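You operate a simulated robot arm through the tools that you are given. There is no shell and no other tool. Be economical: measure what you need, move in short steps, check, and stop when the job is done.

You are at the controls of a simulated robot arm. One attempt, no reset.

Task
Take the shim out of the shim rest and lock the rest down.
Fine: free its lock knob, lift the foot with the red lever, lay the shim on the shim board, lower the lever before you lock; leave the other shims.

Only the result counts: the job must be done as asked and must still hold three seconds after the hand-in. Knocking over, shifting, dropping, spilling or breaking anything else fails it.

Robot
A 7-joint arm with a two-finger parallel gripper on a trunk, on a base that drives. Base frame: it is fixed to the floor where the robot stands at the start and does not move with it; the origin is under the middle of the robot, x ahead of it, y to its left, z up; the surface under the hand at the start is at about z = 910. Readings come in mm, degrees, newtons and seconds.
With the tool pointing down near the work surface it reaches from about 380 to 760 mm from the robot's upright axis, wherever it stands. Its first joint turns from -143.0 to 143.0 degrees. Places, roughly: lock knob of the shim rest [600, -200, 900]; red lever of the shim rest [600, -300, 1000]; shim board [700, -500, 900]. Payload 3 kg.
Tool frame: the origin (TCP) lies between the finger pads and is the grasp point; the fingertips stand 30 mm ahead of it; z points along the fingers, y is the line along which they close. The gripper opens to 110 mm. The fingers are 20 mm wide and 10 mm thick; the gripper's body (48 by 112 mm) begins 55 mm behind the TCP.
Orientation is told as [roll, pitch, yaw] about the base's x, y, z axes, in that order, counted from this pose: with the fingers straight down and closing along the base's y, the tool's x points along the base's -x, its y along +y and its z along -z.

Tools
- The arm moves only by the tool jog_arm. Its argument "plan" is text: rows parted by semicolons, each of 7 numbers parted by spaces: the turn, a rotation vector about the tool's x, y, z in degrees, then the shift along the tool's x, y, z in mm, then the finger opening in mm, from 0 to 110. In form: ax ay az dx dy dz grip; .... A call has 1 to 20 rows; each row shifts and turns the commanded pose from where the row before left it, along the tool's axes as they then stand. A row lasts 0.2 s, in which the tool goes at most 50 mm and 8.6 degrees; a call with a longer step from one row to the next is refused whole, and so is a gripper value outside its range. Where a pose cannot be reached the arm comes as near as it can. A force on the tool above 50 N (or 10 N above the force at the start of the call, whichever is more), or a blocked arm, ends the call early, and 0.2 s more pass. Each finger travels about 108 mm/s and halts on what it meets, pressing with about 36 N; the grip force reading is that of the motor and also rises with nothing between the fingers. The clock runs only during rows and for 0.2 s after the last one: add rows that do not move to give the fingers time. The reply holds the time, the measured pose of the TCP, the force on the tool along the base axes, the opening and the grip force, in the units named above and with some noise, with the torque about the TCP (base axes, N m) and any sound that the robot's microphone picked up.
- Cameras (640 x 400 px; columns grow to the right, rows downward): "scene" is now at [137.6, -58.2, 1708]; the picture's right is [-0.72, -0.70, 0.00], its down [-0.49, 0.51, -0.70] and it looks along [0.49, -0.51, -0.71] (base axes); focal length 258 px, centre (320, 200). "wrist" rides on the gripper at [72, 17, -103] in the tool frame; the picture's right is [-0.23, 0.97, 0.00], its down [-0.76, -0.18, -0.62] and it looks along [-0.61, -0.14, 0.78] (tool axes); focal length 222 px, centre (320, 200). There is no depth. A picture from a camera that has moved, and an enlarged one, comes with that camera's place and axes in the base frame and with its lens.
- camera(camera): a new picture of that camera. The clock stands still meanwhile.
- move_column(by): slides the trunk up (or, below 0, down) by that many mm; the arm and the scene camera ride with it, the base frame stays. It gives what a move gives, with no picture.
- roll_base(legs): drives the robot by 1 to 6 legs, each [ahead, left, turn to the left] in mm, mm and degrees, along the robot's own axes; the way and the turn of a leg run together, so that a leg with both is an arc; at most 1500 mm and 180 degrees a leg. The arm and the cameras ride along, it lands a little off, and it stops where it bumps. It gives what a move gives.
- aim_head(pan, tilt): turns the head with the scene camera to pan (to the left, within 86 degrees either way) and tilt (down, from -29 to 69), counted from straight ahead of the robot. It gives what a move gives.
- zoom(camera, box): a new picture of the part [left, top, right, bottom] of that camera's present view, enlarged. The clock stands still meanwhile.
- job_done(): hands the job in; it is judged then, once.

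Work in short steps. Places have to be worked out from the pictures, the camera data and where the tool is seen: move nearer, look again, correct. Check each grasp and each placing, and mend what went wrong. You have 120 turns and 90 pictures in all, those below and enlarged ones among them. Open the gripper and draw the arm clear of the work before you hand the job in, unless the task says otherwise; then end with one line.

The tools are called after ">>>" as name(argument=value, ...) on one line, values as JSON. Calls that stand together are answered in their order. jog_arm: Moves the arm, as the interface text tells. Its arguments: {"type":"object","properties":{"plan":{"type":"string"}},"required":["plan"]} The other tools are called the same way: move_column (by) slides the trunk up or down; roll_base (legs) drives the base; aim_head (pan, tilt) turns the head that bears the scene camera; camera (camera) takes a picture; zoom (camera, box) takes an enlarged picture of a part of a camera's view; job_done () hands the job in.

At the start:

```text
time: 0.0
ee_pos: [683.7, -331.7, 1271.6]
orientation: [0.0, 0.0, 0.0]
contact_force: [-0.5, 0.5, -0.2]
torque: [0.0, 0.05, -0.02]
finger_gap: 109.9
grip_force: 0.1
trunk travel left (down, up): [-825.0, 65.0]
robot x, y, heading: [2.0, -1.6, -0.0]
head pan, tilt: [-45.9, 45.2]
```

scene: 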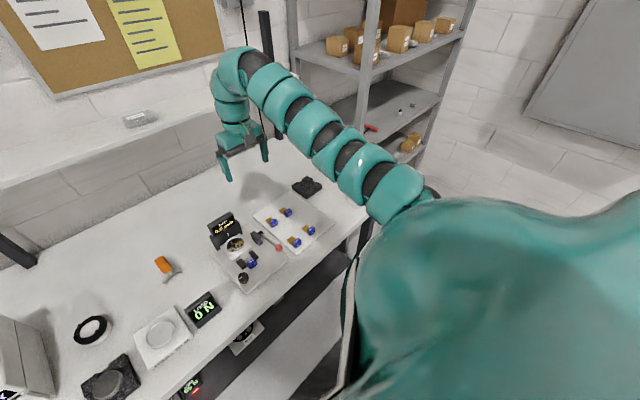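
wrist: 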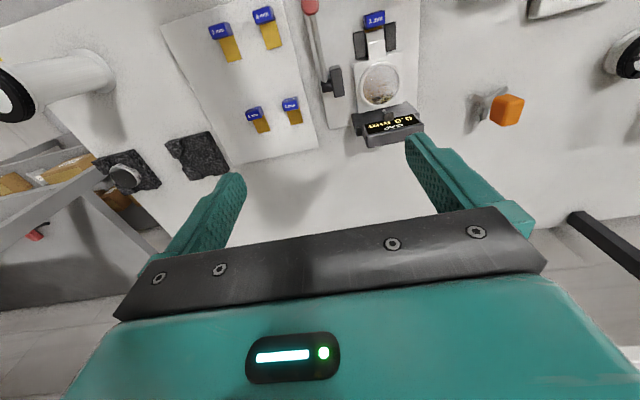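

The rest with its lever, knob and display is seen in the scene picture around (245,255). I zoom in on it from both cameras.

>>> zoom(camera="scene", box=[190, 170, 350, 300])

>>> zoom(camera="wrist", box=[150, 0, 450, 188])

```text
3.08 times, centred on (270, 235) of scene
camera zoom: at [137.6, -58.2, 1708.0], right [-0.72, -0.7, 0.0], down [-0.49, 0.51, -0.7], along [0.49, -0.51, -0.71], focal length 795 px, centre (474, 92)
```

zoom: 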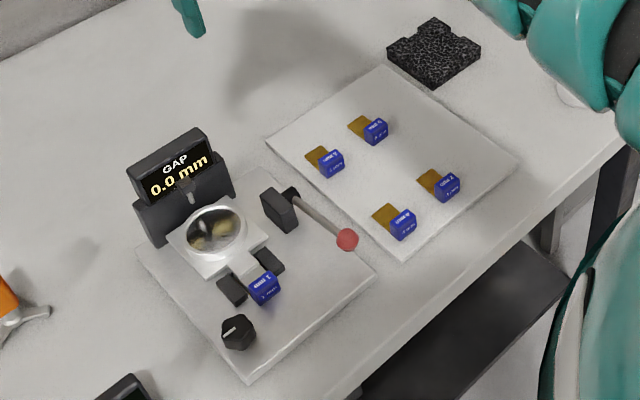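

```text
2.13 times, centred on (300, 94) of wrist
camera zoom: at [611.2, -315.5, 1374.9], right [0.23, 0.97, 0.0], down [0.76, -0.18, 0.62], along [0.61, -0.14, -0.78], focal length 473 px, centre (363, 426)
```

zoom: 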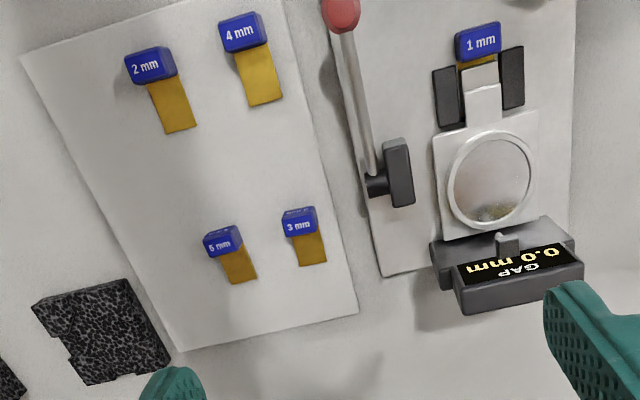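

Triangulating from both pictures: knob ≈(601,-182,940), lever ball ≈(590,-325,969) with its axle at ≈(695,-318,937), 1 mm shim handle ≈(628,-232,930), board x 556..820, y -571..-371. The free board strip is too far to reach from here, so I move the tool left, then drive right.

>>> jog_arm(plan="0 0 0 0 40 0 110; 0 0 0 0 40 0 110; 0 0 0 0 40 0 110; 0 0 0 0 40 0 110")

>>> roll_base(legs=[[0, -250, 0]])

>>> camera(camera="scene")

```text
time: 1.0
ee_pos: [708.5, -162.3, 1279.2]
orientation: [-0.1, 0.0, 0.0]
contact_force: [0.2, 0.5, 0.5]
torque: [-0.01, 0.0, 0.0]
finger_gap: 109.9
grip_force: 0.0
out of reach, approached as far as the arm can: row 3
trunk travel left (down, up): [-825.0, 65.0]
robot x, y, heading: [3.6, -1.8, 0.1]
head pan, tilt: [-45.9, 45.2]
```

```text
time: 2.8
ee_pos: [709.2, -412.7, 1278.3]
orientation: [0.1, 0.1, 0.0]
contact_force: [-0.1, 0.0, -0.9]
torque: [0.03, -0.03, 0.01]
finger_gap: 110.1
grip_force: 0.1
trunk travel left (down, up): [-825.0, 65.0]
robot x, y, heading: [3.0, -248.3, 0.1]
head pan, tilt: [-45.9, 45.2]
```

```text
85 pictures are left
camera scene: at [137.7, -308.1, 1708.0], right [-0.72, -0.7, 0.0], down [-0.49, 0.51, -0.7], along [0.49, -0.5, -0.71], focal length 258 px, centre (320, 200)
```

scene: 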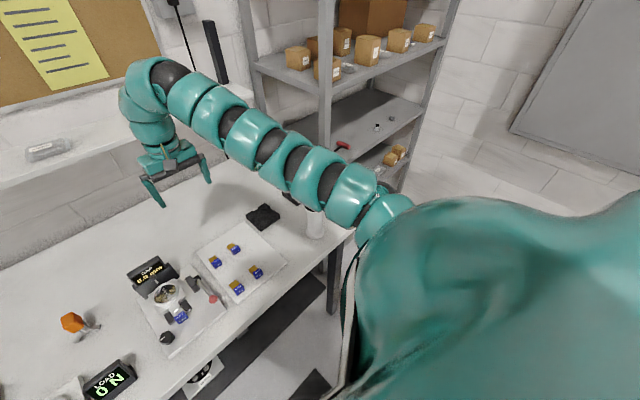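

Drove fine. Next I bring the tool above the knob and turn the head to look straight at the rest.

>>> jog_arm(plan="0 0 0 13.5 29 22 80; 0 0 0 13.5 29 22 80; 0 0 0 13.5 29 22 80; 0 0 0 13.5 29 22 80; 0 0 0 13.5 29 22 80; 0 0 0 13.5 29 22 80; 0 0 0 13.5 29 22 80; 0 0 0 13.5 29 22 80")

>>> aim_head(pan=5, tilt=55)

>>> camera(camera="scene")

>>> camera(camera="wrist")

```text
time: 4.6
ee_pos: [692.8, -375.4, 1250.2]
orientation: [0.0, 0.0, 0.1]
contact_force: [0.6, 0.0, -0.7]
torque: [0.0, 0.02, 0.03]
finger_gap: 80.0
grip_force: 0.3
out of reach, approached as far as the arm can: row 2, 3, 4, 5, 6, 7, 8
trunk travel left (down, up): [-825.0, 65.0]
robot x, y, heading: [3.1, -248.2, -0.1]
head pan, tilt: [-45.9, 45.2]
```

```text
time: 5.8
ee_pos: [693.7, -375.3, 1249.0]
orientation: [0.0, 0.1, 0.0]
contact_force: [0.5, 0.2, -0.8]
torque: [0.01, -0.03, 0.02]
finger_gap: 80.2
grip_force: 0.0
trunk travel left (down, up): [-825.0, 65.0]
robot x, y, heading: [-2.9, -250.4, -0.2]
head pan, tilt: [5.0, 55.0]
```

```text
84 pictures are left
camera scene: at [153.1, -242.5, 1695.0], right [0.09, -1.0, 0.0], down [-0.82, -0.07, -0.57], along [0.57, 0.05, -0.82], focal length 258 px, centre (320, 200)
```

scene: 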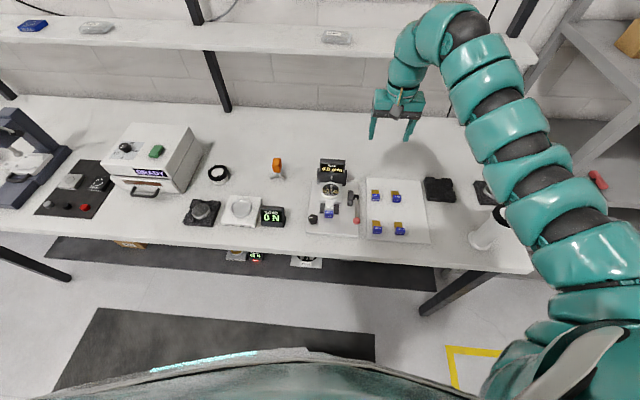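

```text
83 pictures are left
camera wrist: at [620.5, -360.1, 1353.9], right [0.23, 0.97, 0.0], down [0.76, -0.18, 0.62], along [0.61, -0.14, -0.78], focal length 222 px, centre (320, 200)
```

wrist: 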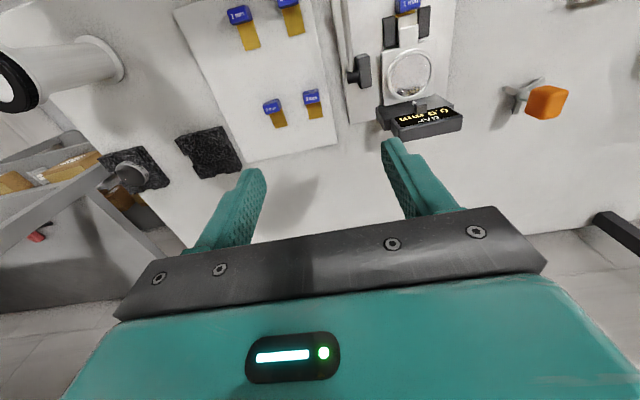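

The arm stuck at a reach limit up high; I try lowering straight down here (free air above the board edge) before moving in.

>>> jog_arm(plan="0 0 0 0 0 30 80; 0 0 0 0 0 30 80; 0 0 0 0 0 30 80; 0 0 0 0 0 30 80")

```text
time: 6.8
ee_pos: [693.4, -376.4, 1248.9]
orientation: [0.0, -0.1, 0.0]
contact_force: [0.6, -0.2, 0.1]
torque: [0.01, 0.02, -0.03]
finger_gap: 80.0
grip_force: 0.0
out of reach, approached as far as the arm can: row 1, 2, 3, 4
trunk travel left (down, up): [-825.0, 65.0]
robot x, y, heading: [-2.8, -252.5, 0.0]
head pan, tilt: [5.0, 55.0]
```

It is a joint limit on moving left up here. I back off to the right, then descend.

>>> jog_arm(plan="0 0 0 0 -40 0 80; 0 0 0 0 -40 0 80; 0 0 0 0 -40 0 80; 0 0 0 0 -40 0 80; 0 0 0 0 0 35 80; 0 0 0 0 0 35 80; 0 0 0 0 0 35 80; 0 0 0 0 0 35 80")

```text
time: 8.6
ee_pos: [711.7, -530.4, 1115.1]
orientation: [-0.2, 0.0, 0.1]
contact_force: [1.1, -0.7, -0.1]
torque: [0.0, 0.02, 0.0]
finger_gap: 80.1
grip_force: 0.1
out of reach, approached as far as the arm can: row 1
trunk travel left (down, up): [-825.0, 65.0]
robot x, y, heading: [-0.5, -249.8, 0.1]
head pan, tilt: [5.0, 55.0]
```

That freed it. Now move inward and then left at z≈1110.

>>> jog_arm(plan="0 0 0 37 0 0 80; 0 0 0 37 0 0 80; 0 0 0 37 0 0 80; 0 0 0 0 38 0 80; 0 0 0 0 38 0 80; 0 0 0 0 38 0 80; 0 0 0 0 38 0 80; 0 0 0 0 38 0 80; 0 0 0 0 38 0 80; 0 0 0 0 38 0 80; 0 0 0 0 38 0 80; 0 0 0 0 38 0 80")

>>> camera(camera="wrist")

>>> zoom(camera="scene", box=[270, 130, 450, 250])

```text
time: 11.2
ee_pos: [711.9, -187.0, 1115.1]
orientation: [-0.1, 0.0, 0.0]
contact_force: [-0.3, 0.3, 0.8]
torque: [0.0, 0.02, -0.03]
finger_gap: 80.2
grip_force: 0.1
out of reach, approached as far as the arm can: row 1, 2, 3
trunk travel left (down, up): [-825.0, 65.0]
robot x, y, heading: [0.4, -244.5, -0.0]
head pan, tilt: [5.0, 55.0]
```

```text
82 pictures are left
camera wrist: at [638.7, -170.5, 1218.8], right [0.23, 0.97, 0.0], down [0.76, -0.18, 0.62], along [0.61, -0.14, -0.78], focal length 222 px, centre (320, 200)
```

wrist: 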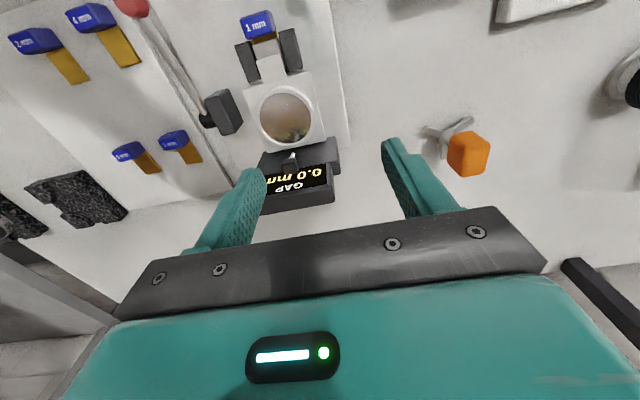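

```text
3.33 times, centred on (360, 190) of scene
camera zoom: at [153.2, -241.0, 1695.0], right [0.09, -1.0, 0.0], down [-0.82, -0.07, -0.57], along [0.57, 0.05, -0.82], focal length 862 px, centre (187, 233)
```

zoom: 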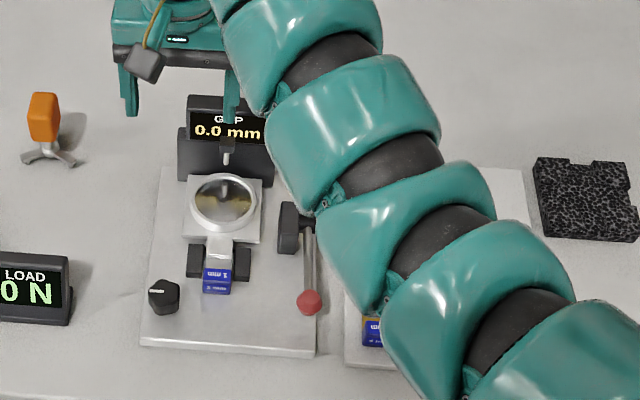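

The x-moves inward were refused at that pose; I try inward again here with the trunk raised by 60 mm.

>>> move_column(by=60)

>>> jog_arm(plan="0 0 0 10 0 20 80; 0 0 0 20 0 20 80; 0 0 0 30 0 20 80; 0 0 0 30 0 0 80")

```text
time: 12.2
ee_pos: [712.8, -188.2, 1175.7]
orientation: [0.1, 0.0, 0.1]
contact_force: [0.0, -0.3, -0.3]
torque: [0.03, -0.03, 0.0]
finger_gap: 80.0
grip_force: 0.1
trunk travel left (down, up): [-885.0, 5.0]
robot x, y, heading: [-2.2, -248.1, 0.1]
head pan, tilt: [5.0, 55.0]
```

```text
time: 13.2
ee_pos: [629.1, -182.5, 1105.1]
orientation: [0.0, 0.1, -0.1]
contact_force: [-0.5, -0.6, 0.2]
torque: [0.02, -0.02, -0.01]
finger_gap: 79.9
grip_force: 0.0
out of reach, approached as far as the arm can: row 4
trunk travel left (down, up): [-885.0, 5.0]
robot x, y, heading: [-1.1, -249.9, 0.3]
head pan, tilt: [5.0, 55.0]
```

Good: now at (629,-182,1105). I go down and in to just above the knob and look.

>>> jog_arm(plan="0 0 0 7 0 25 80; 0 0 0 7 0 25 80; 0 0 0 7 0 25 80; 0 0 0 7 0 20 80")

>>> camera(camera="wrist")

>>> zoom(camera="scene", box=[270, 130, 450, 250])

```text
time: 14.2
ee_pos: [602.0, -183.3, 1008.3]
orientation: [0.0, -0.1, 0.0]
contact_force: [0.5, -0.4, -0.9]
torque: [0.04, -0.03, -0.01]
finger_gap: 79.8
grip_force: 0.1
trunk travel left (down, up): [-885.0, 5.0]
robot x, y, heading: [2.5, -250.7, 0.1]
head pan, tilt: [5.0, 55.0]
```

```text
80 pictures are left
camera wrist: at [529.1, -167.5, 1113.1], right [0.23, 0.97, 0.0], down [0.76, -0.18, 0.62], along [0.61, -0.14, -0.78], focal length 222 px, centre (320, 200)
```

wrist: 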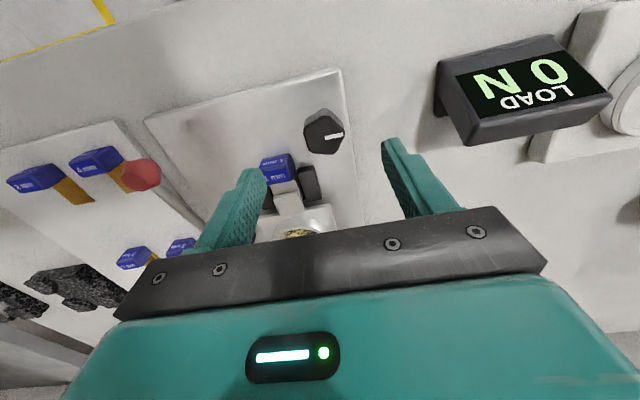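

```text
3.33 times, centred on (360, 190) of scene
camera zoom: at [153.0, -242.4, 1755.0], right [0.09, -1.0, 0.0], down [-0.82, -0.07, -0.57], along [0.57, 0.05, -0.82], focal length 862 px, centre (187, 233)
```

zoom: 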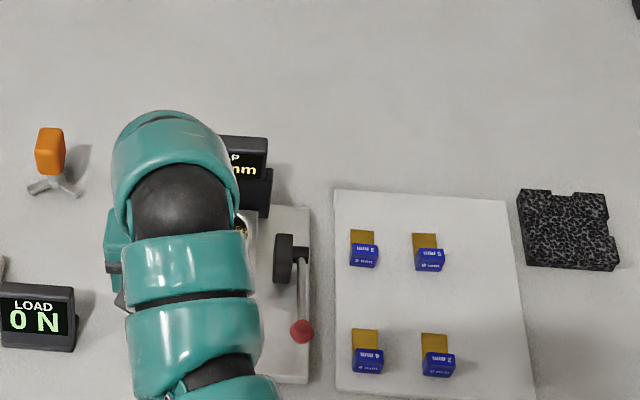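

Knob located at ≈(599,-180), pointer toward +y. I descend with opening 52 and close on it.

>>> jog_arm(plan="0 0 0 2 3 0 52; 0 0 0 0 0 20 52; 0 0 0 0 0 20 52; 0 0 0 0 0 10 52; 0 0 0 0 0 0 20; 0 0 0 0 0 0 20")

>>> camera(camera="wrist")

```text
time: 15.6
ee_pos: [600.3, -179.2, 959.7]
orientation: [0.1, 0.1, 0.1]
contact_force: [-0.8, 5.3, -4.6]
torque: [0.32, -1.08, 0.04]
finger_gap: 32.8
grip_force: 44.4
trunk travel left (down, up): [-885.0, 5.0]
robot x, y, heading: [-2.1, -251.7, -0.1]
head pan, tilt: [5.0, 55.0]
```

```text
78 pictures are left
camera wrist: at [527.5, -163.8, 1063.0], right [0.23, 0.97, 0.0], down [0.76, -0.18, 0.62], along [0.61, -0.14, -0.78], focal length 222 px, centre (320, 200)
```

wrist: 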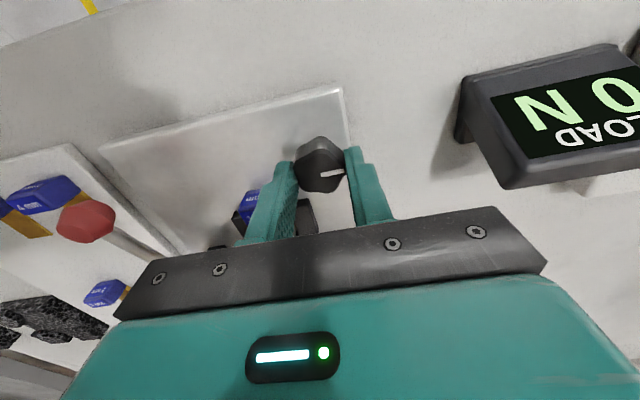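

Holding, but the knob centre seems ~6 mm nearer the robot than the fingers. I regrip centred.

>>> jog_arm(plan="0 0 0 0 0 0 50; 0 0 0 6 0 0 50; 0 0 0 0 0 4 50; 0 0 0 0 0 0 20; 0 0 0 0 0 0 20")

>>> zoom(camera="wrist", box=[220, 80, 420, 205])

```text
time: 16.8
ee_pos: [593.7, -181.0, 955.2]
orientation: [0.0, 0.0, 0.1]
contact_force: [1.8, 3.7, 3.7]
torque: [0.32, 0.69, 0.05]
finger_gap: 32.4
grip_force: 44.5
trunk travel left (down, up): [-885.0, 5.0]
robot x, y, heading: [1.4, -248.5, -0.2]
head pan, tilt: [5.0, 55.0]
```

```text
3.20 times, centred on (320, 142) of wrist
camera zoom: at [521.3, -163.9, 1059.4], right [0.23, 0.97, 0.0], down [0.76, -0.18, 0.62], along [0.61, -0.14, -0.78], focal length 711 px, centre (320, 384)
```

zoom: 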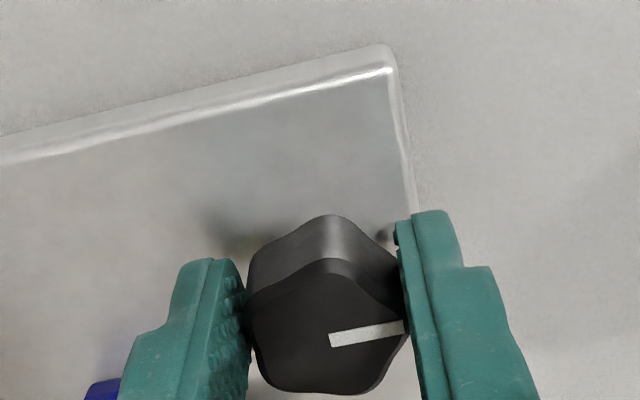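

Good central grip. I turn the knob counter-clockwise (tool z negative) by 24° as a trial.

>>> jog_arm(plan="0 0 -8 0 0 0 20; 0 0 -8 0 0 0 20; 0 0 -8 0 0 0 20")

>>> zoom(camera="wrist", box=[220, 80, 420, 205])

```text
time: 17.6
ee_pos: [595.1, -183.3, 954.9]
orientation: [-0.1, 0.0, 24.1]
contact_force: [6.5, -2.2, 4.7]
torque: [-0.03, -0.46, -0.09]
finger_gap: 32.8
grip_force: 45.3
trunk travel left (down, up): [-885.0, 5.0]
robot x, y, heading: [-1.5, -248.1, -0.0]
head pan, tilt: [5.0, 55.0]
```

```text
3.20 times, centred on (320, 142) of wrist
camera zoom: at [521.2, -196.7, 1059.4], right [-0.19, 0.98, 0.0], down [0.77, 0.15, 0.62], along [0.61, 0.12, -0.78], focal length 711 px, centre (320, 384)
```

zoom: 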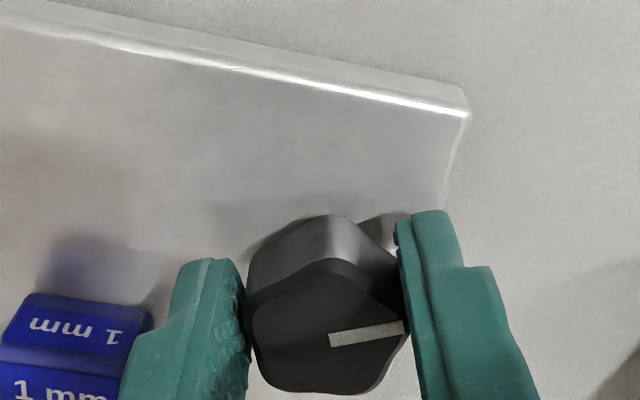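

It turns easily with the gripper. Continue another 48°.

>>> jog_arm(plan="0 0 -8 0 0 0 20; 0 0 -8 0 0 0 20; 0 0 -8 0 0 0 20; 0 0 -8 0 0 0 20; 0 0 -8 0 0 0 20; 0 0 -8 0 0 0 20")

>>> camera(camera="wrist")

```text
time: 19.0
ee_pos: [597.5, -185.3, 956.3]
orientation: [0.0, 0.1, 72.0]
contact_force: [27.0, -17.5, 13.6]
torque: [0.71, -0.72, -0.17]
finger_gap: 32.6
grip_force: 44.8
trunk travel left (down, up): [-885.0, 5.0]
robot x, y, heading: [1.3, -248.0, 0.1]
head pan, tilt: [5.0, 55.0]
```

```text
75 pictures are left
camera wrist: at [558.6, -249.1, 1059.4], right [-0.86, 0.52, 0.0], down [0.4, 0.67, 0.62], along [0.32, 0.53, -0.78], focal length 222 px, centre (320, 200)
```

wrist: 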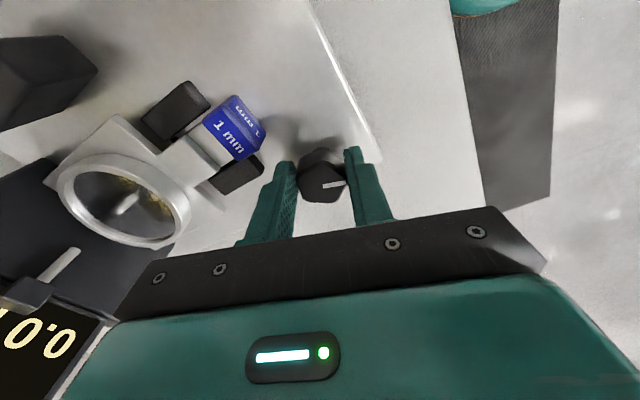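

No stop yet, but side force built up since the knob axis lies at ≈(598.5,-180.5). I open to release it, recentre, and check.

>>> jog_arm(plan="0 0 0 0 0 0 48; 0 0 0 0 0 0 48; 0 0 0 0 0 0 48")

```text
time: 19.8
ee_pos: [594.1, -180.3, 955.8]
orientation: [0.1, -0.1, 72.1]
contact_force: [1.5, -0.2, 0.9]
torque: [0.0, 0.0, 0.0]
finger_gap: 48.1
grip_force: 0.1
trunk travel left (down, up): [-885.0, 5.0]
robot x, y, heading: [0.8, -244.9, 0.4]
head pan, tilt: [5.0, 55.0]
```

Commanded pose is kept. I shift 4.5 mm to the knob axis, regrip, and turn 40° further.

>>> jog_arm(plan="0 0 0 -1.5 -4.1 0 48; 0 0 0 0 0 0 20; 0 0 0 0 0 0 20; 0 0 -8 0 0 0 20; 0 0 -8 0 0 0 20; 0 0 -8 0 0 0 20; 0 0 -8 0 0 0 20")

>>> camera(camera="wrist")

```text
time: 21.4
ee_pos: [599.9, -181.2, 956.5]
orientation: [-0.1, 0.0, 104.1]
contact_force: [10.6, -1.5, 3.3]
torque: [0.06, 0.23, -0.52]
finger_gap: 33.5
grip_force: 45.1
trunk travel left (down, up): [-885.0, 5.0]
robot x, y, heading: [0.2, -245.3, -0.1]
head pan, tilt: [5.0, 55.0]
```

```text
74 pictures are left
camera wrist: at [600.7, -256.6, 1059.1], right [-1.0, -0.02, 0.0], down [-0.01, 0.78, 0.62], along [-0.01, 0.62, -0.78], focal length 222 px, centre (320, 200)
```

wrist: 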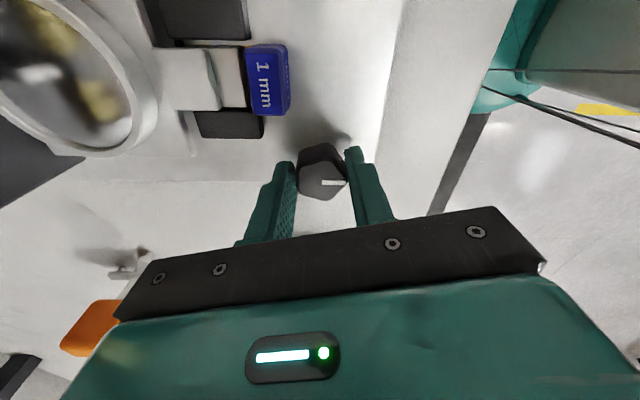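

Torque now resists at about 90° of knob travel (pointer toward -x): it's at its stop, so freed. I release, rise, turn back, and check the knob.

>>> jog_arm(plan="0 0 0 0 0 0 50; 0 0 0 0 0 0 50; 0 0 0 0 0 -30 50; 0 0 0 0 0 -40 60; 0 0 8 0 0 -20 60; 0 0 8 0 0 0 60; 0 0 8 0 0 0 60; 0 0 8 0 0 0 60; 0 0 8 0 0 0 60; 0 0 8 0 0 0 60; 0 0 8 0 0 0 60; 0 0 8 0 0 0 60; 0 0 8 0 0 0 60; 0 0 8 0 0 0 60; 0 0 8 0 0 0 60; 0 0 8 0 0 0 60; 0 0 8 0 0 0 60")

>>> camera(camera="wrist")

```text
time: 25.0
ee_pos: [598.1, -180.9, 1047.1]
orientation: [0.0, 0.0, 0.0]
contact_force: [0.4, -0.2, -0.5]
torque: [-0.01, 0.02, 0.02]
finger_gap: 60.1
grip_force: 0.0
trunk travel left (down, up): [-885.0, 5.0]
robot x, y, heading: [0.1, -248.1, 0.1]
head pan, tilt: [5.0, 55.0]
```

```text
73 pictures are left
camera wrist: at [525.7, -164.2, 1149.4], right [0.23, 0.97, 0.0], down [0.76, -0.18, 0.62], along [0.61, -0.14, -0.78], focal length 222 px, centre (320, 200)
```

wrist: 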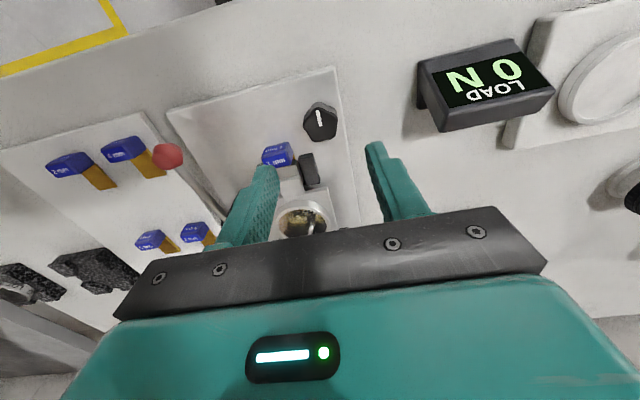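

The knob pointer moved 90°, freed. Lever ball ≈(588,-321,967); I go above it.

>>> jog_arm(plan="0 0 0 2 -35 0 60; 0 0 0 3 -35 0 60; 0 0 0 3 -35 0 60; 0 0 0 2 -35 0 60")

>>> camera(camera="wrist")

>>> zoom(camera="scene", box=[270, 130, 450, 250])

```text
time: 26.0
ee_pos: [588.4, -321.7, 1045.9]
orientation: [0.0, 0.0, 0.0]
contact_force: [0.4, 0.5, -0.8]
torque: [0.02, -0.05, 0.0]
finger_gap: 60.0
grip_force: 0.0
trunk travel left (down, up): [-885.0, 5.0]
robot x, y, heading: [-0.5, -249.2, 0.2]
head pan, tilt: [5.0, 55.0]
```

```text
72 pictures are left
camera wrist: at [515.6, -305.3, 1149.9], right [0.23, 0.97, 0.0], down [0.76, -0.18, 0.62], along [0.61, -0.14, -0.78], focal length 222 px, centre (320, 200)
```

wrist: 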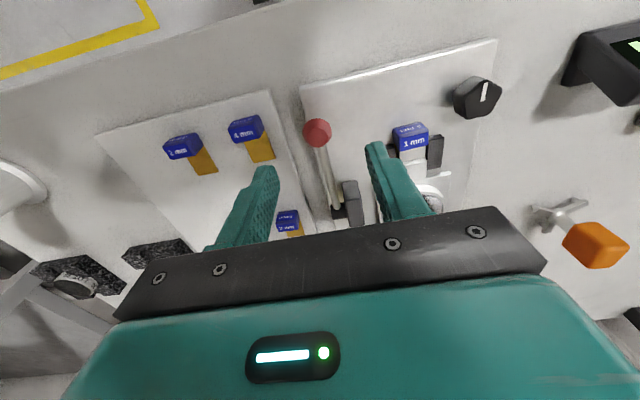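

```text
3.33 times, centred on (360, 190) of scene
camera zoom: at [153.1, -243.0, 1755.0], right [0.09, -1.0, 0.0], down [-0.82, -0.07, -0.57], along [0.57, 0.05, -0.82], focal length 862 px, centre (187, 233)
```

zoom: 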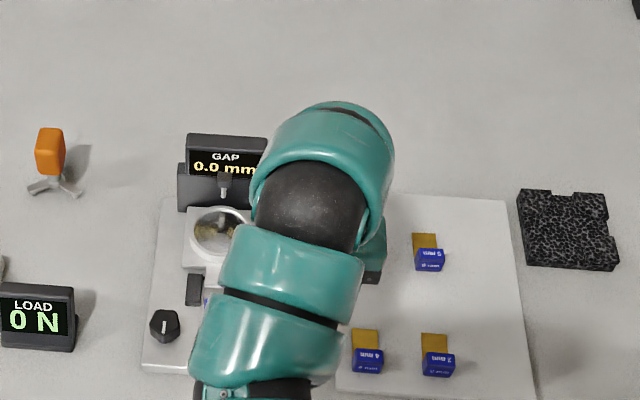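

Ball refined to (588,-324,966). I descend over it with a 45 mm opening and close.

>>> jog_arm(plan="0 0 0 0 -2.5 20 50; 0 0 0 0 0 20 50; 0 0 0 0 0 20 50; 0 0 0 0 0 18 50; 0 0 0 0 0 0 10; 0 0 0 0 0 0 10")

>>> camera(camera="wrist")

```text
time: 27.4
ee_pos: [589.5, -323.6, 968.3]
orientation: [0.0, -0.1, -0.1]
contact_force: [2.1, -1.9, 0.7]
torque: [0.08, -0.17, -0.03]
finger_gap: 25.4
grip_force: 44.8
trunk travel left (down, up): [-885.0, 5.0]
robot x, y, heading: [0.8, -250.4, 0.1]
head pan, tilt: [5.0, 55.0]
```

```text
70 pictures are left
camera wrist: at [515.9, -307.7, 1071.6], right [0.23, 0.97, 0.0], down [0.76, -0.18, 0.62], along [0.61, -0.14, -0.78], focal length 222 px, centre (320, 200)
```

wrist: 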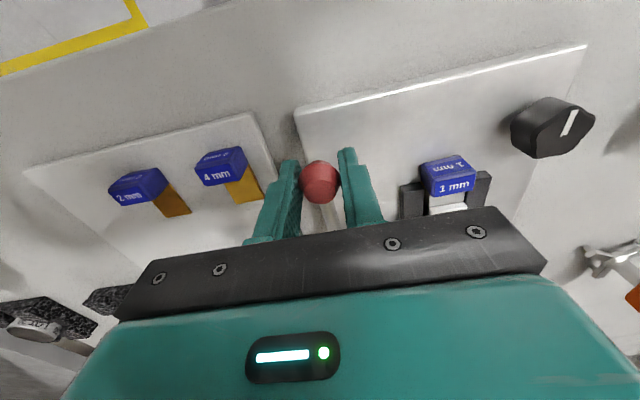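

Ball gripped. I lift along the arc about the axle (≈(702,938), R≈116) by 24° and see the forces.

>>> jog_arm(plan="0 0 0 -2 0 -7.8 10; 0 0 0 -3 0 -7.6 10; 0 0 0 -3.3 0 -7.5 10; 0 0 0 -3.8 0 -7.2 10; 0 0 0 -4.3 0 -6.9 10; 0 0 0 -4.8 0 -6.5 10")

>>> camera(camera="wrist")

>>> zoom(camera="scene", box=[270, 130, 450, 250])

```text
time: 28.8
ee_pos: [609.0, -324.0, 1011.5]
orientation: [0.0, -0.1, 0.0]
contact_force: [-11.9, -2.1, -6.7]
torque: [-0.1, 1.29, -0.03]
finger_gap: 24.9
grip_force: 45.3
trunk travel left (down, up): [-885.0, 5.0]
robot x, y, heading: [-0.1, -247.1, 0.1]
head pan, tilt: [5.0, 55.0]
```

```text
69 pictures are left
camera wrist: at [536.1, -307.6, 1115.5], right [0.23, 0.97, 0.0], down [0.76, -0.18, 0.62], along [0.61, -0.14, -0.78], focal length 222 px, centre (320, 200)
```

wrist: 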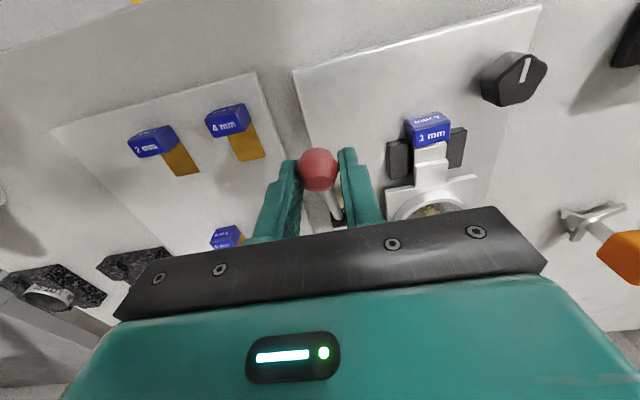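

```text
3.33 times, centred on (360, 190) of scene
camera zoom: at [151.8, -242.9, 1755.1], right [0.09, -1.0, 0.0], down [-0.82, -0.07, -0.57], along [0.57, 0.05, -0.82], focal length 862 px, centre (187, 233)
```

zoom: 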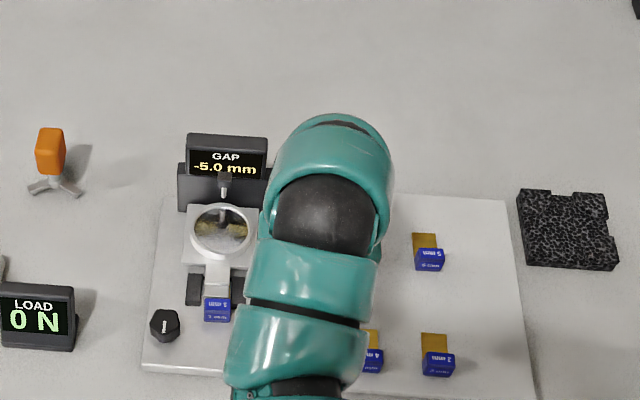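

The gap readout changed to 5.0, so the lever lifts the foot. I zoom the display, and lift on by 12° more.

>>> jog_arm(plan="0 0 0 -5 0 -6.3 10; 0 0 0 -5.7 0 -5.8 10; 0 0 0 -6 0 -5.4 10")

>>> zoom(camera="scene", box=[310, 160, 390, 220])

```text
time: 29.6
ee_pos: [625.5, -324.1, 1030.7]
orientation: [0.1, -0.1, 0.1]
contact_force: [-14.0, -3.3, -1.3]
torque: [0.03, 1.19, 0.03]
finger_gap: 25.3
grip_force: 45.2
trunk travel left (down, up): [-885.0, 5.0]
robot x, y, heading: [-0.4, -250.5, 0.2]
head pan, tilt: [5.0, 55.0]
```

```text
6.67 times, centred on (350, 190) of scene
camera zoom: at [150.9, -243.1, 1755.2], right [0.09, -1.0, 0.0], down [-0.82, -0.07, -0.57], along [0.57, 0.05, -0.82], focal length 1723 px, centre (120, 267)
```

zoom: 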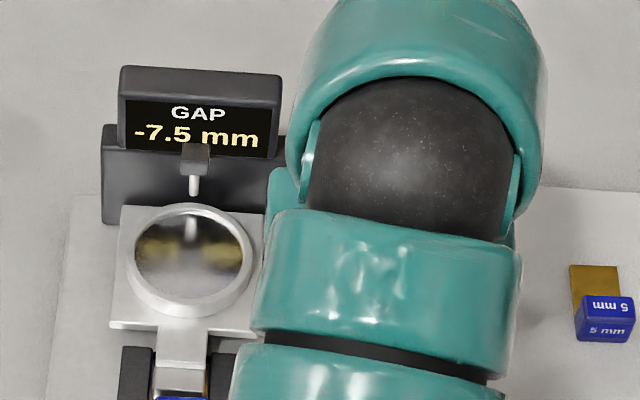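

Gap -7.5 mm: the foot is moving about 0.2 mm/°. I continue toward vertical, watching for a stop.

>>> jog_arm(plan="0 0 0 -6.4 0 -5 10; 0 0 0 -6.8 0 -4.5 10; 0 0 0 -7 0 -4.1 10; 0 0 0 -7.3 0 -3.5 10; 0 0 0 -7.5 0 -3 10; 0 0 0 -7.7 0 -2.5 10")

>>> zoom(camera="scene", box=[310, 160, 390, 220])

```text
time: 31.0
ee_pos: [669.2, -322.1, 1051.5]
orientation: [0.0, 0.0, 0.0]
contact_force: [-0.3, 0.2, 0.2]
torque: [0.0, 0.01, -0.01]
finger_gap: 10.0
grip_force: 0.0
trunk travel left (down, up): [-885.0, 5.0]
robot x, y, heading: [3.2, -250.5, 0.2]
head pan, tilt: [5.0, 55.0]
```

```text
6.67 times, centred on (350, 190) of scene
camera zoom: at [153.6, -242.5, 1754.9], right [0.09, -1.0, 0.0], down [-0.82, -0.07, -0.57], along [0.57, 0.05, -0.82], focal length 1723 px, centre (120, 267)
```

zoom: 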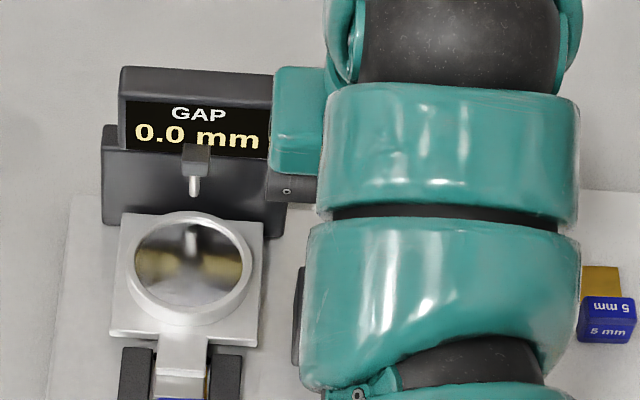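

The ball slipped out and the gap is 0.0 again. I look where the lever is.

>>> camera(camera="wrist")

>>> zoom(camera="scene", box=[290, 150, 410, 250])

```text
65 pictures are left
camera wrist: at [597.0, -306.7, 1154.8], right [0.23, 0.97, 0.0], down [0.76, -0.18, 0.62], along [0.61, -0.14, -0.78], focal length 222 px, centre (320, 200)
```

wrist: 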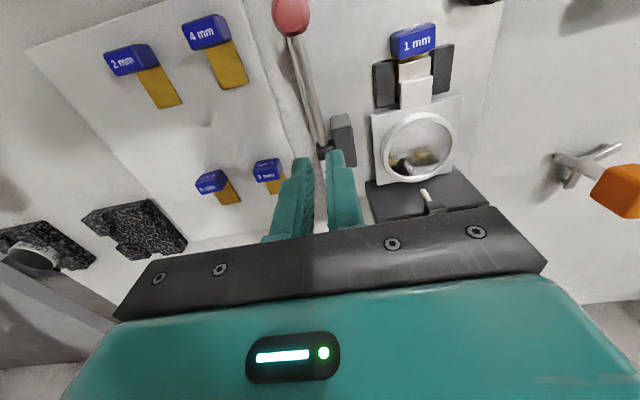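

```text
4.00 times, centred on (350, 200) of scene
camera zoom: at [153.6, -242.5, 1754.9], right [0.09, -1.0, 0.0], down [-0.82, -0.07, -0.57], along [0.57, 0.05, -0.82], focal length 1034 px, centre (200, 200)
```

zoom: 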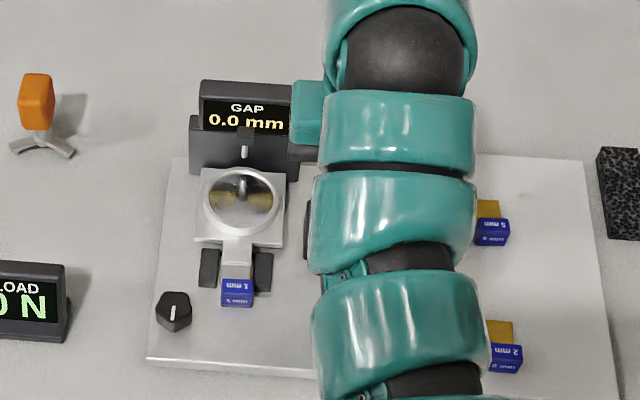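

The lever sprang back down; most of the load was pad friction from the ball turning in the fingers. I'll regrip with the tool pitched −35° and pitch along with the lever. First back above the ball and tilt.

>>> jog_arm(plan="0 0 0 0 0 -25 10; 0 0 0 40 0 0 20; 0 0 0 42 0 0 50; 0 -7 0 0 0 0 50; 0 -7 0 0 0 0 50; 0 -7 0 0 0 0 50; 0 -7 0 0 0 0 50; 0 -7 0 0 0 0 50")

>>> camera(camera="wrist")

```text
time: 32.8
ee_pos: [586.6, -333.7, 1071.4]
orientation: [0.0, -34.9, 0.2]
contact_force: [-0.7, 0.3, -0.2]
torque: [-0.03, 0.02, -0.04]
finger_gap: 49.9
grip_force: 0.1
out of reach, approached as far as the arm can: row 3
trunk travel left (down, up): [-885.0, 5.0]
robot x, y, heading: [1.1, -249.2, 0.1]
head pan, tilt: [5.0, 55.0]
```

```text
63 pictures are left
camera wrist: at [467.3, -317.2, 1114.8], right [0.18, 0.97, 0.13], down [0.27, -0.18, 0.95], along [0.95, -0.14, -0.29], focal length 222 px, centre (320, 200)
```

wrist: 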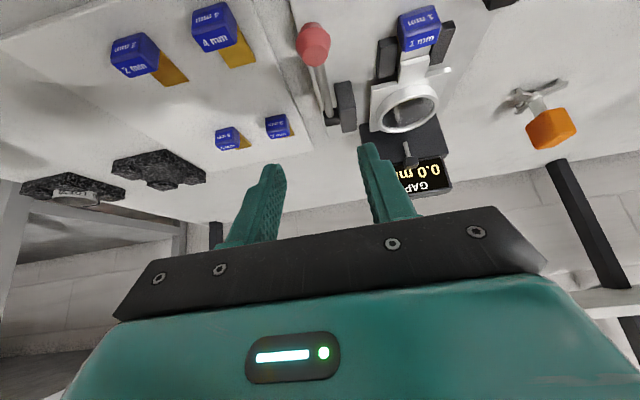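

Tilted −34.9°, ball at ≈(586,-324,966). I descend vertically onto it and close.

>>> jog_arm(plan="0 0 0 0 9.5 0 50; 0 0 0 12.1 0 18.1 50; 0 0 0 12.1 0 18.1 50; 0 0 0 12.1 0 18.1 50; 0 0 0 12.1 0 18.1 50; 0 0 0 12.1 0 18.1 50; 0 0 0 0 0 0 5; 0 0 0 0 0 0 5")

>>> camera(camera="wrist")

```text
time: 34.6
ee_pos: [588.9, -323.5, 962.8]
orientation: [0.0, -34.9, 0.0]
contact_force: [-1.0, -0.5, -2.2]
torque: [0.02, 0.23, -0.04]
finger_gap: 24.8
grip_force: 45.0
trunk travel left (down, up): [-885.0, 5.0]
robot x, y, heading: [-0.8, -248.1, 0.2]
head pan, tilt: [5.0, 55.0]
```

```text
62 pictures are left
camera wrist: at [470.1, -307.8, 1005.8], right [0.19, 0.97, 0.13], down [0.27, -0.18, 0.95], along [0.95, -0.14, -0.29], focal length 222 px, centre (320, 200)
```

wrist: 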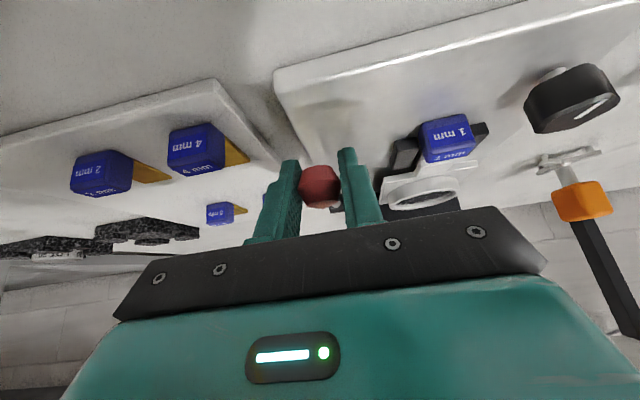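

Firm grip. I lift with coordinated pitching (7° per row about the axle), 5 rows.

>>> jog_arm(plan="0 7 0 -11.1 0 -9.1 5; 0 7 0 -11.1 0 -9.1 5; 0 7 0 -11.1 0 -9.1 5; 0 7 0 -11.1 0 -9.1 5; 0 7 0 -11.1 0 -9.1 5")

>>> zoom(camera="scene", box=[310, 160, 390, 220])

```text
time: 35.8
ee_pos: [623.5, -324.6, 1024.0]
orientation: [0.0, 0.1, 0.2]
contact_force: [-9.5, -3.6, -5.0]
torque: [0.2, 1.06, 0.13]
finger_gap: 25.2
grip_force: 44.9
trunk travel left (down, up): [-885.0, 5.0]
robot x, y, heading: [3.9, -248.3, 0.3]
head pan, tilt: [5.0, 55.0]
```

```text
6.67 times, centred on (350, 190) of scene
camera zoom: at [151.4, -243.7, 1755.0], right [0.09, -1.0, 0.0], down [-0.82, -0.07, -0.57], along [0.57, 0.05, -0.82], focal length 1723 px, centre (120, 267)
```

zoom: 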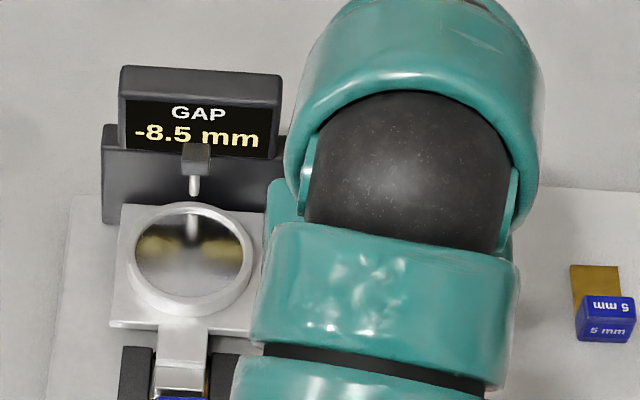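

Gap −8.5 mm, steady ~11 N of resistance. Two more rows.

>>> jog_arm(plan="0 7 0 -11.1 0 -9.1 5; 0 7 0 -11.1 0 -9.1 5")

>>> zoom(camera="scene", box=[310, 160, 390, 220])

```text
time: 36.4
ee_pos: [649.9, -323.6, 1043.1]
orientation: [0.1, 13.8, 0.0]
contact_force: [-2.7, -3.7, 21.9]
torque: [-0.01, -0.66, 0.03]
finger_gap: 25.3
grip_force: 44.9
trunk travel left (down, up): [-885.0, 5.0]
robot x, y, heading: [1.1, -249.6, 0.1]
head pan, tilt: [5.0, 55.0]
```

```text
6.67 times, centred on (350, 190) of scene
camera zoom: at [153.9, -243.6, 1755.4], right [0.09, -1.0, 0.0], down [-0.82, -0.07, -0.57], along [0.57, 0.05, -0.82], focal length 1723 px, centre (120, 267)
```

zoom: 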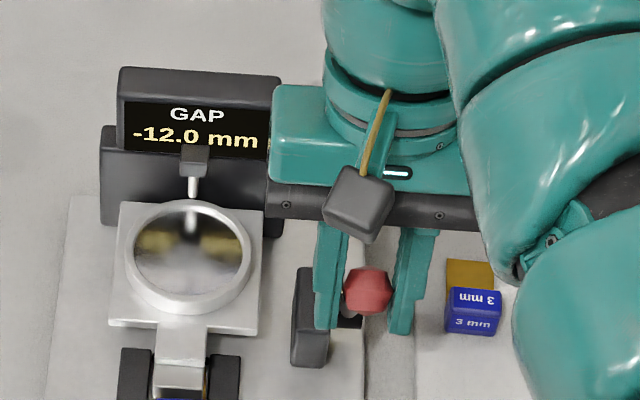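

Gap −12.0 and the lever now pushes the tool onward: it seems to have gone over a detent. I open the fingers and check that it stays.

>>> jog_arm(plan="0 0 0 0 0 0 50; 0 0 0 0 0 0 50; 0 0 0 0 0 0 50")

>>> zoom(camera="scene", box=[290, 150, 410, 230])

```text
time: 37.2
ee_pos: [648.2, -324.6, 1041.1]
orientation: [0.0, 14.0, -0.1]
contact_force: [0.6, 0.2, 0.5]
torque: [0.01, -0.02, 0.03]
finger_gap: 49.8
grip_force: 0.1
trunk travel left (down, up): [-885.0, 5.0]
robot x, y, heading: [2.8, -248.9, 0.5]
head pan, tilt: [5.0, 55.0]
```

```text
5.00 times, centred on (350, 190) of scene
camera zoom: at [153.0, -243.1, 1755.0], right [0.09, -1.0, 0.0], down [-0.82, -0.07, -0.57], along [0.57, 0.05, -0.82], focal length 1292 px, centre (170, 250)
```

zoom: 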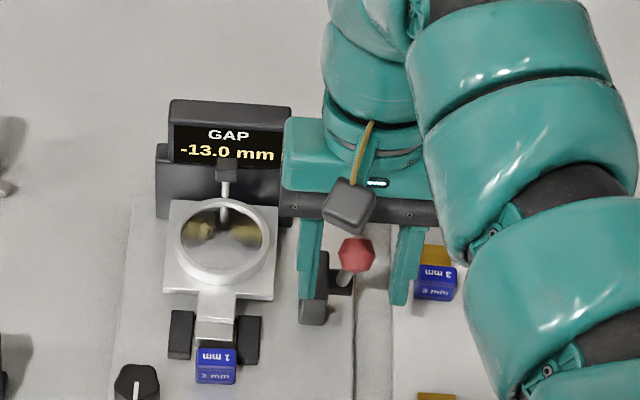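

Lever stays up (−13.0 mm). I retract along the tool axis, level the tool and move to above the 1 mm shim handle.

>>> jog_arm(plan="0 0 0 0 0 -40 50; 0 0 0 0 0 -40 50; 0 -7 0 0 0 0 50; 0 -7 0 0 0 0 50; 0 0 0 20 30 0 50; 0 0 0 20 30 0 50; 0 0 0 10 32 20 50; 0 0 0 0 0 30 50; 0 0 0 0 0 30 50")

>>> camera(camera="wrist")

```text
time: 39.2
ee_pos: [650.4, -216.9, 1028.1]
orientation: [0.0, 0.0, 0.1]
contact_force: [-0.8, 0.0, 0.3]
torque: [-0.02, 0.0, 0.01]
finger_gap: 50.3
grip_force: 0.0
out of reach, approached as far as the arm can: row 3, 4, 5, 6
trunk travel left (down, up): [-885.0, 5.0]
robot x, y, heading: [0.4, -250.2, 0.0]
head pan, tilt: [5.0, 55.0]
```

```text
58 pictures are left
camera wrist: at [576.9, -201.4, 1132.1], right [0.23, 0.97, 0.0], down [0.76, -0.18, 0.62], along [0.61, -0.14, -0.78], focal length 222 px, centre (320, 200)
```

wrist: 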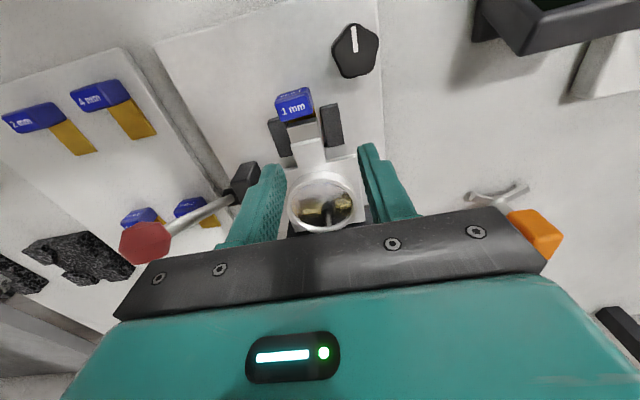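

Handle ≈(627,-235.5,930). Move above it and look closely.

>>> jog_arm(plan="0 0 0 14 -9 10 50; 0 0 0 14 -9.5 18 50; 0 0 0 0 0 15 50")

>>> zoom(camera="wrist", box=[220, 80, 420, 205])

>>> zoom(camera="scene", box=[290, 150, 410, 230])

```text
time: 40.0
ee_pos: [621.7, -236.2, 986.1]
orientation: [0.0, 0.1, 0.1]
contact_force: [1.0, 0.7, -0.6]
torque: [0.0, -0.02, 0.0]
finger_gap: 50.1
grip_force: 0.0
trunk travel left (down, up): [-885.0, 5.0]
robot x, y, heading: [-1.5, -248.6, 0.0]
head pan, tilt: [5.0, 55.0]
```

```text
3.20 times, centred on (320, 142) of wrist
camera zoom: at [548.8, -220.9, 1089.8], right [0.23, 0.97, 0.0], down [0.76, -0.18, 0.62], along [0.61, -0.14, -0.78], focal length 711 px, centre (320, 384)
```

zoom: 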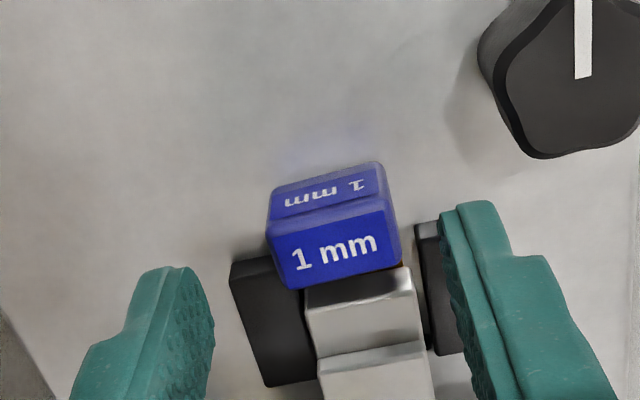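

```text
5.00 times, centred on (350, 190) of scene
camera zoom: at [153.6, -242.3, 1754.9], right [0.09, -1.0, 0.0], down [-0.82, -0.07, -0.57], along [0.57, 0.05, -0.82], focal length 1292 px, centre (170, 250)
```

zoom: 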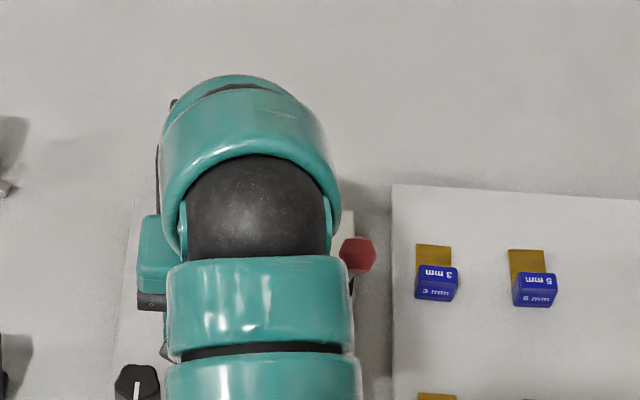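

Handle spans x≈619..638, y centre −235.5, width ≈28; the guide blocks start at x≈631. I grip its front part with centre at x=618, opening 42 to clear the knob.

>>> jog_arm(plan="0 0 0 3.7 0.5 0 42; 0 0 0 0 0 15 42; 0 0 0 0 0 10 42; 0 0 0 0 0 8 42; 0 0 0 0 0 0 42")

>>> zoom(camera="wrist", box=[220, 80, 420, 205])

```text
time: 41.2
ee_pos: [617.5, -236.6, 952.3]
orientation: [0.1, 0.0, 0.0]
contact_force: [0.4, -0.1, 0.3]
torque: [0.04, 0.01, -0.02]
finger_gap: 42.1
grip_force: 0.0
trunk travel left (down, up): [-885.0, 5.0]
robot x, y, heading: [2.7, -247.6, 0.3]
head pan, tilt: [5.0, 55.0]
```

```text
3.20 times, centred on (320, 142) of wrist
camera zoom: at [544.0, -220.1, 1056.6], right [0.23, 0.97, 0.0], down [0.76, -0.18, 0.62], along [0.61, -0.14, -0.78], focal length 711 px, centre (320, 384)
```

zoom: 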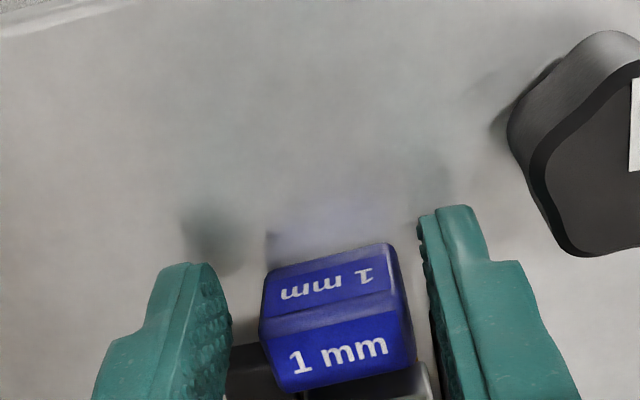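

Well aligned. I lower 3 mm more and close.

>>> jog_arm(plan="0 0 0 0 0 3 42; 0 0 0 0 0 0 15; 0 0 0 0 0 0 15")

>>> zoom(camera="wrist", box=[220, 80, 420, 205])

```text
time: 42.0
ee_pos: [618.0, -235.8, 950.8]
orientation: [0.0, 0.0, 0.1]
contact_force: [-1.0, 3.7, 0.5]
torque: [0.12, -0.02, 0.09]
finger_gap: 28.7
grip_force: 36.2
trunk travel left (down, up): [-885.0, 5.0]
robot x, y, heading: [-3.0, -249.4, 0.2]
head pan, tilt: [5.0, 55.0]
```

```text
3.20 times, centred on (320, 142) of wrist
camera zoom: at [544.3, -219.4, 1053.7], right [0.23, 0.97, 0.0], down [0.76, -0.18, 0.62], along [0.61, -0.14, -0.78], focal length 711 px, centre (320, 384)
```

zoom: 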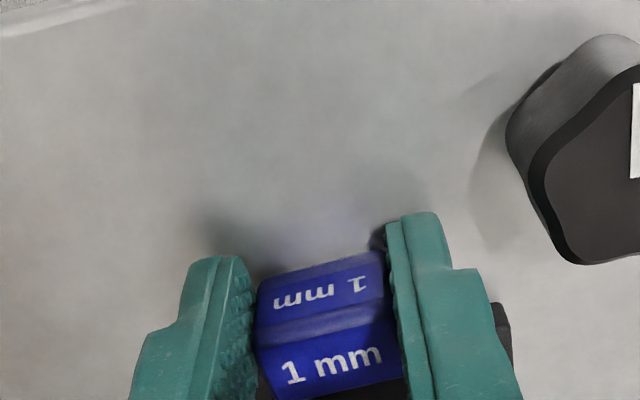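

Gripped (28.7 mm). I pull it straight out toward the robot.

>>> jog_arm(plan="0 0 0 6 0 0 15; 0 0 0 10 0 0 15; 0 0 0 10 0 0 15; 0 0 0 10 0 0 15")

>>> camera(camera="wrist")

```text
time: 43.0
ee_pos: [579.7, -237.1, 949.8]
orientation: [0.1, 0.1, 0.1]
contact_force: [-1.4, -1.3, 4.7]
torque: [-0.04, -0.1, -0.02]
finger_gap: 28.7
grip_force: 35.8
trunk travel left (down, up): [-885.0, 5.0]
robot x, y, heading: [1.0, -249.5, -0.3]
head pan, tilt: [5.0, 55.0]
```

```text
53 pictures are left
camera wrist: at [507.7, -220.3, 1053.7], right [0.23, 0.97, 0.0], down [0.76, -0.18, 0.62], along [0.61, -0.14, -0.78], focal length 222 px, centre (320, 200)
```

wrist: 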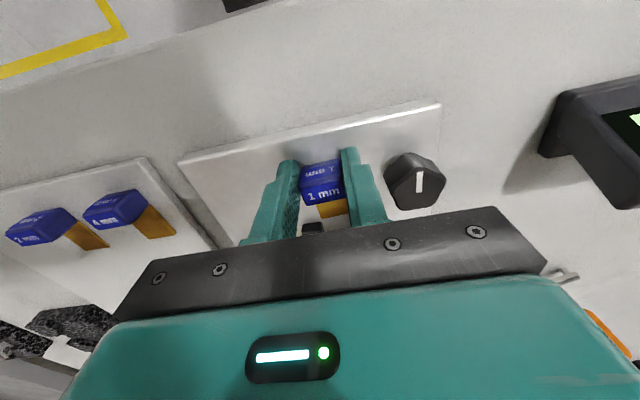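

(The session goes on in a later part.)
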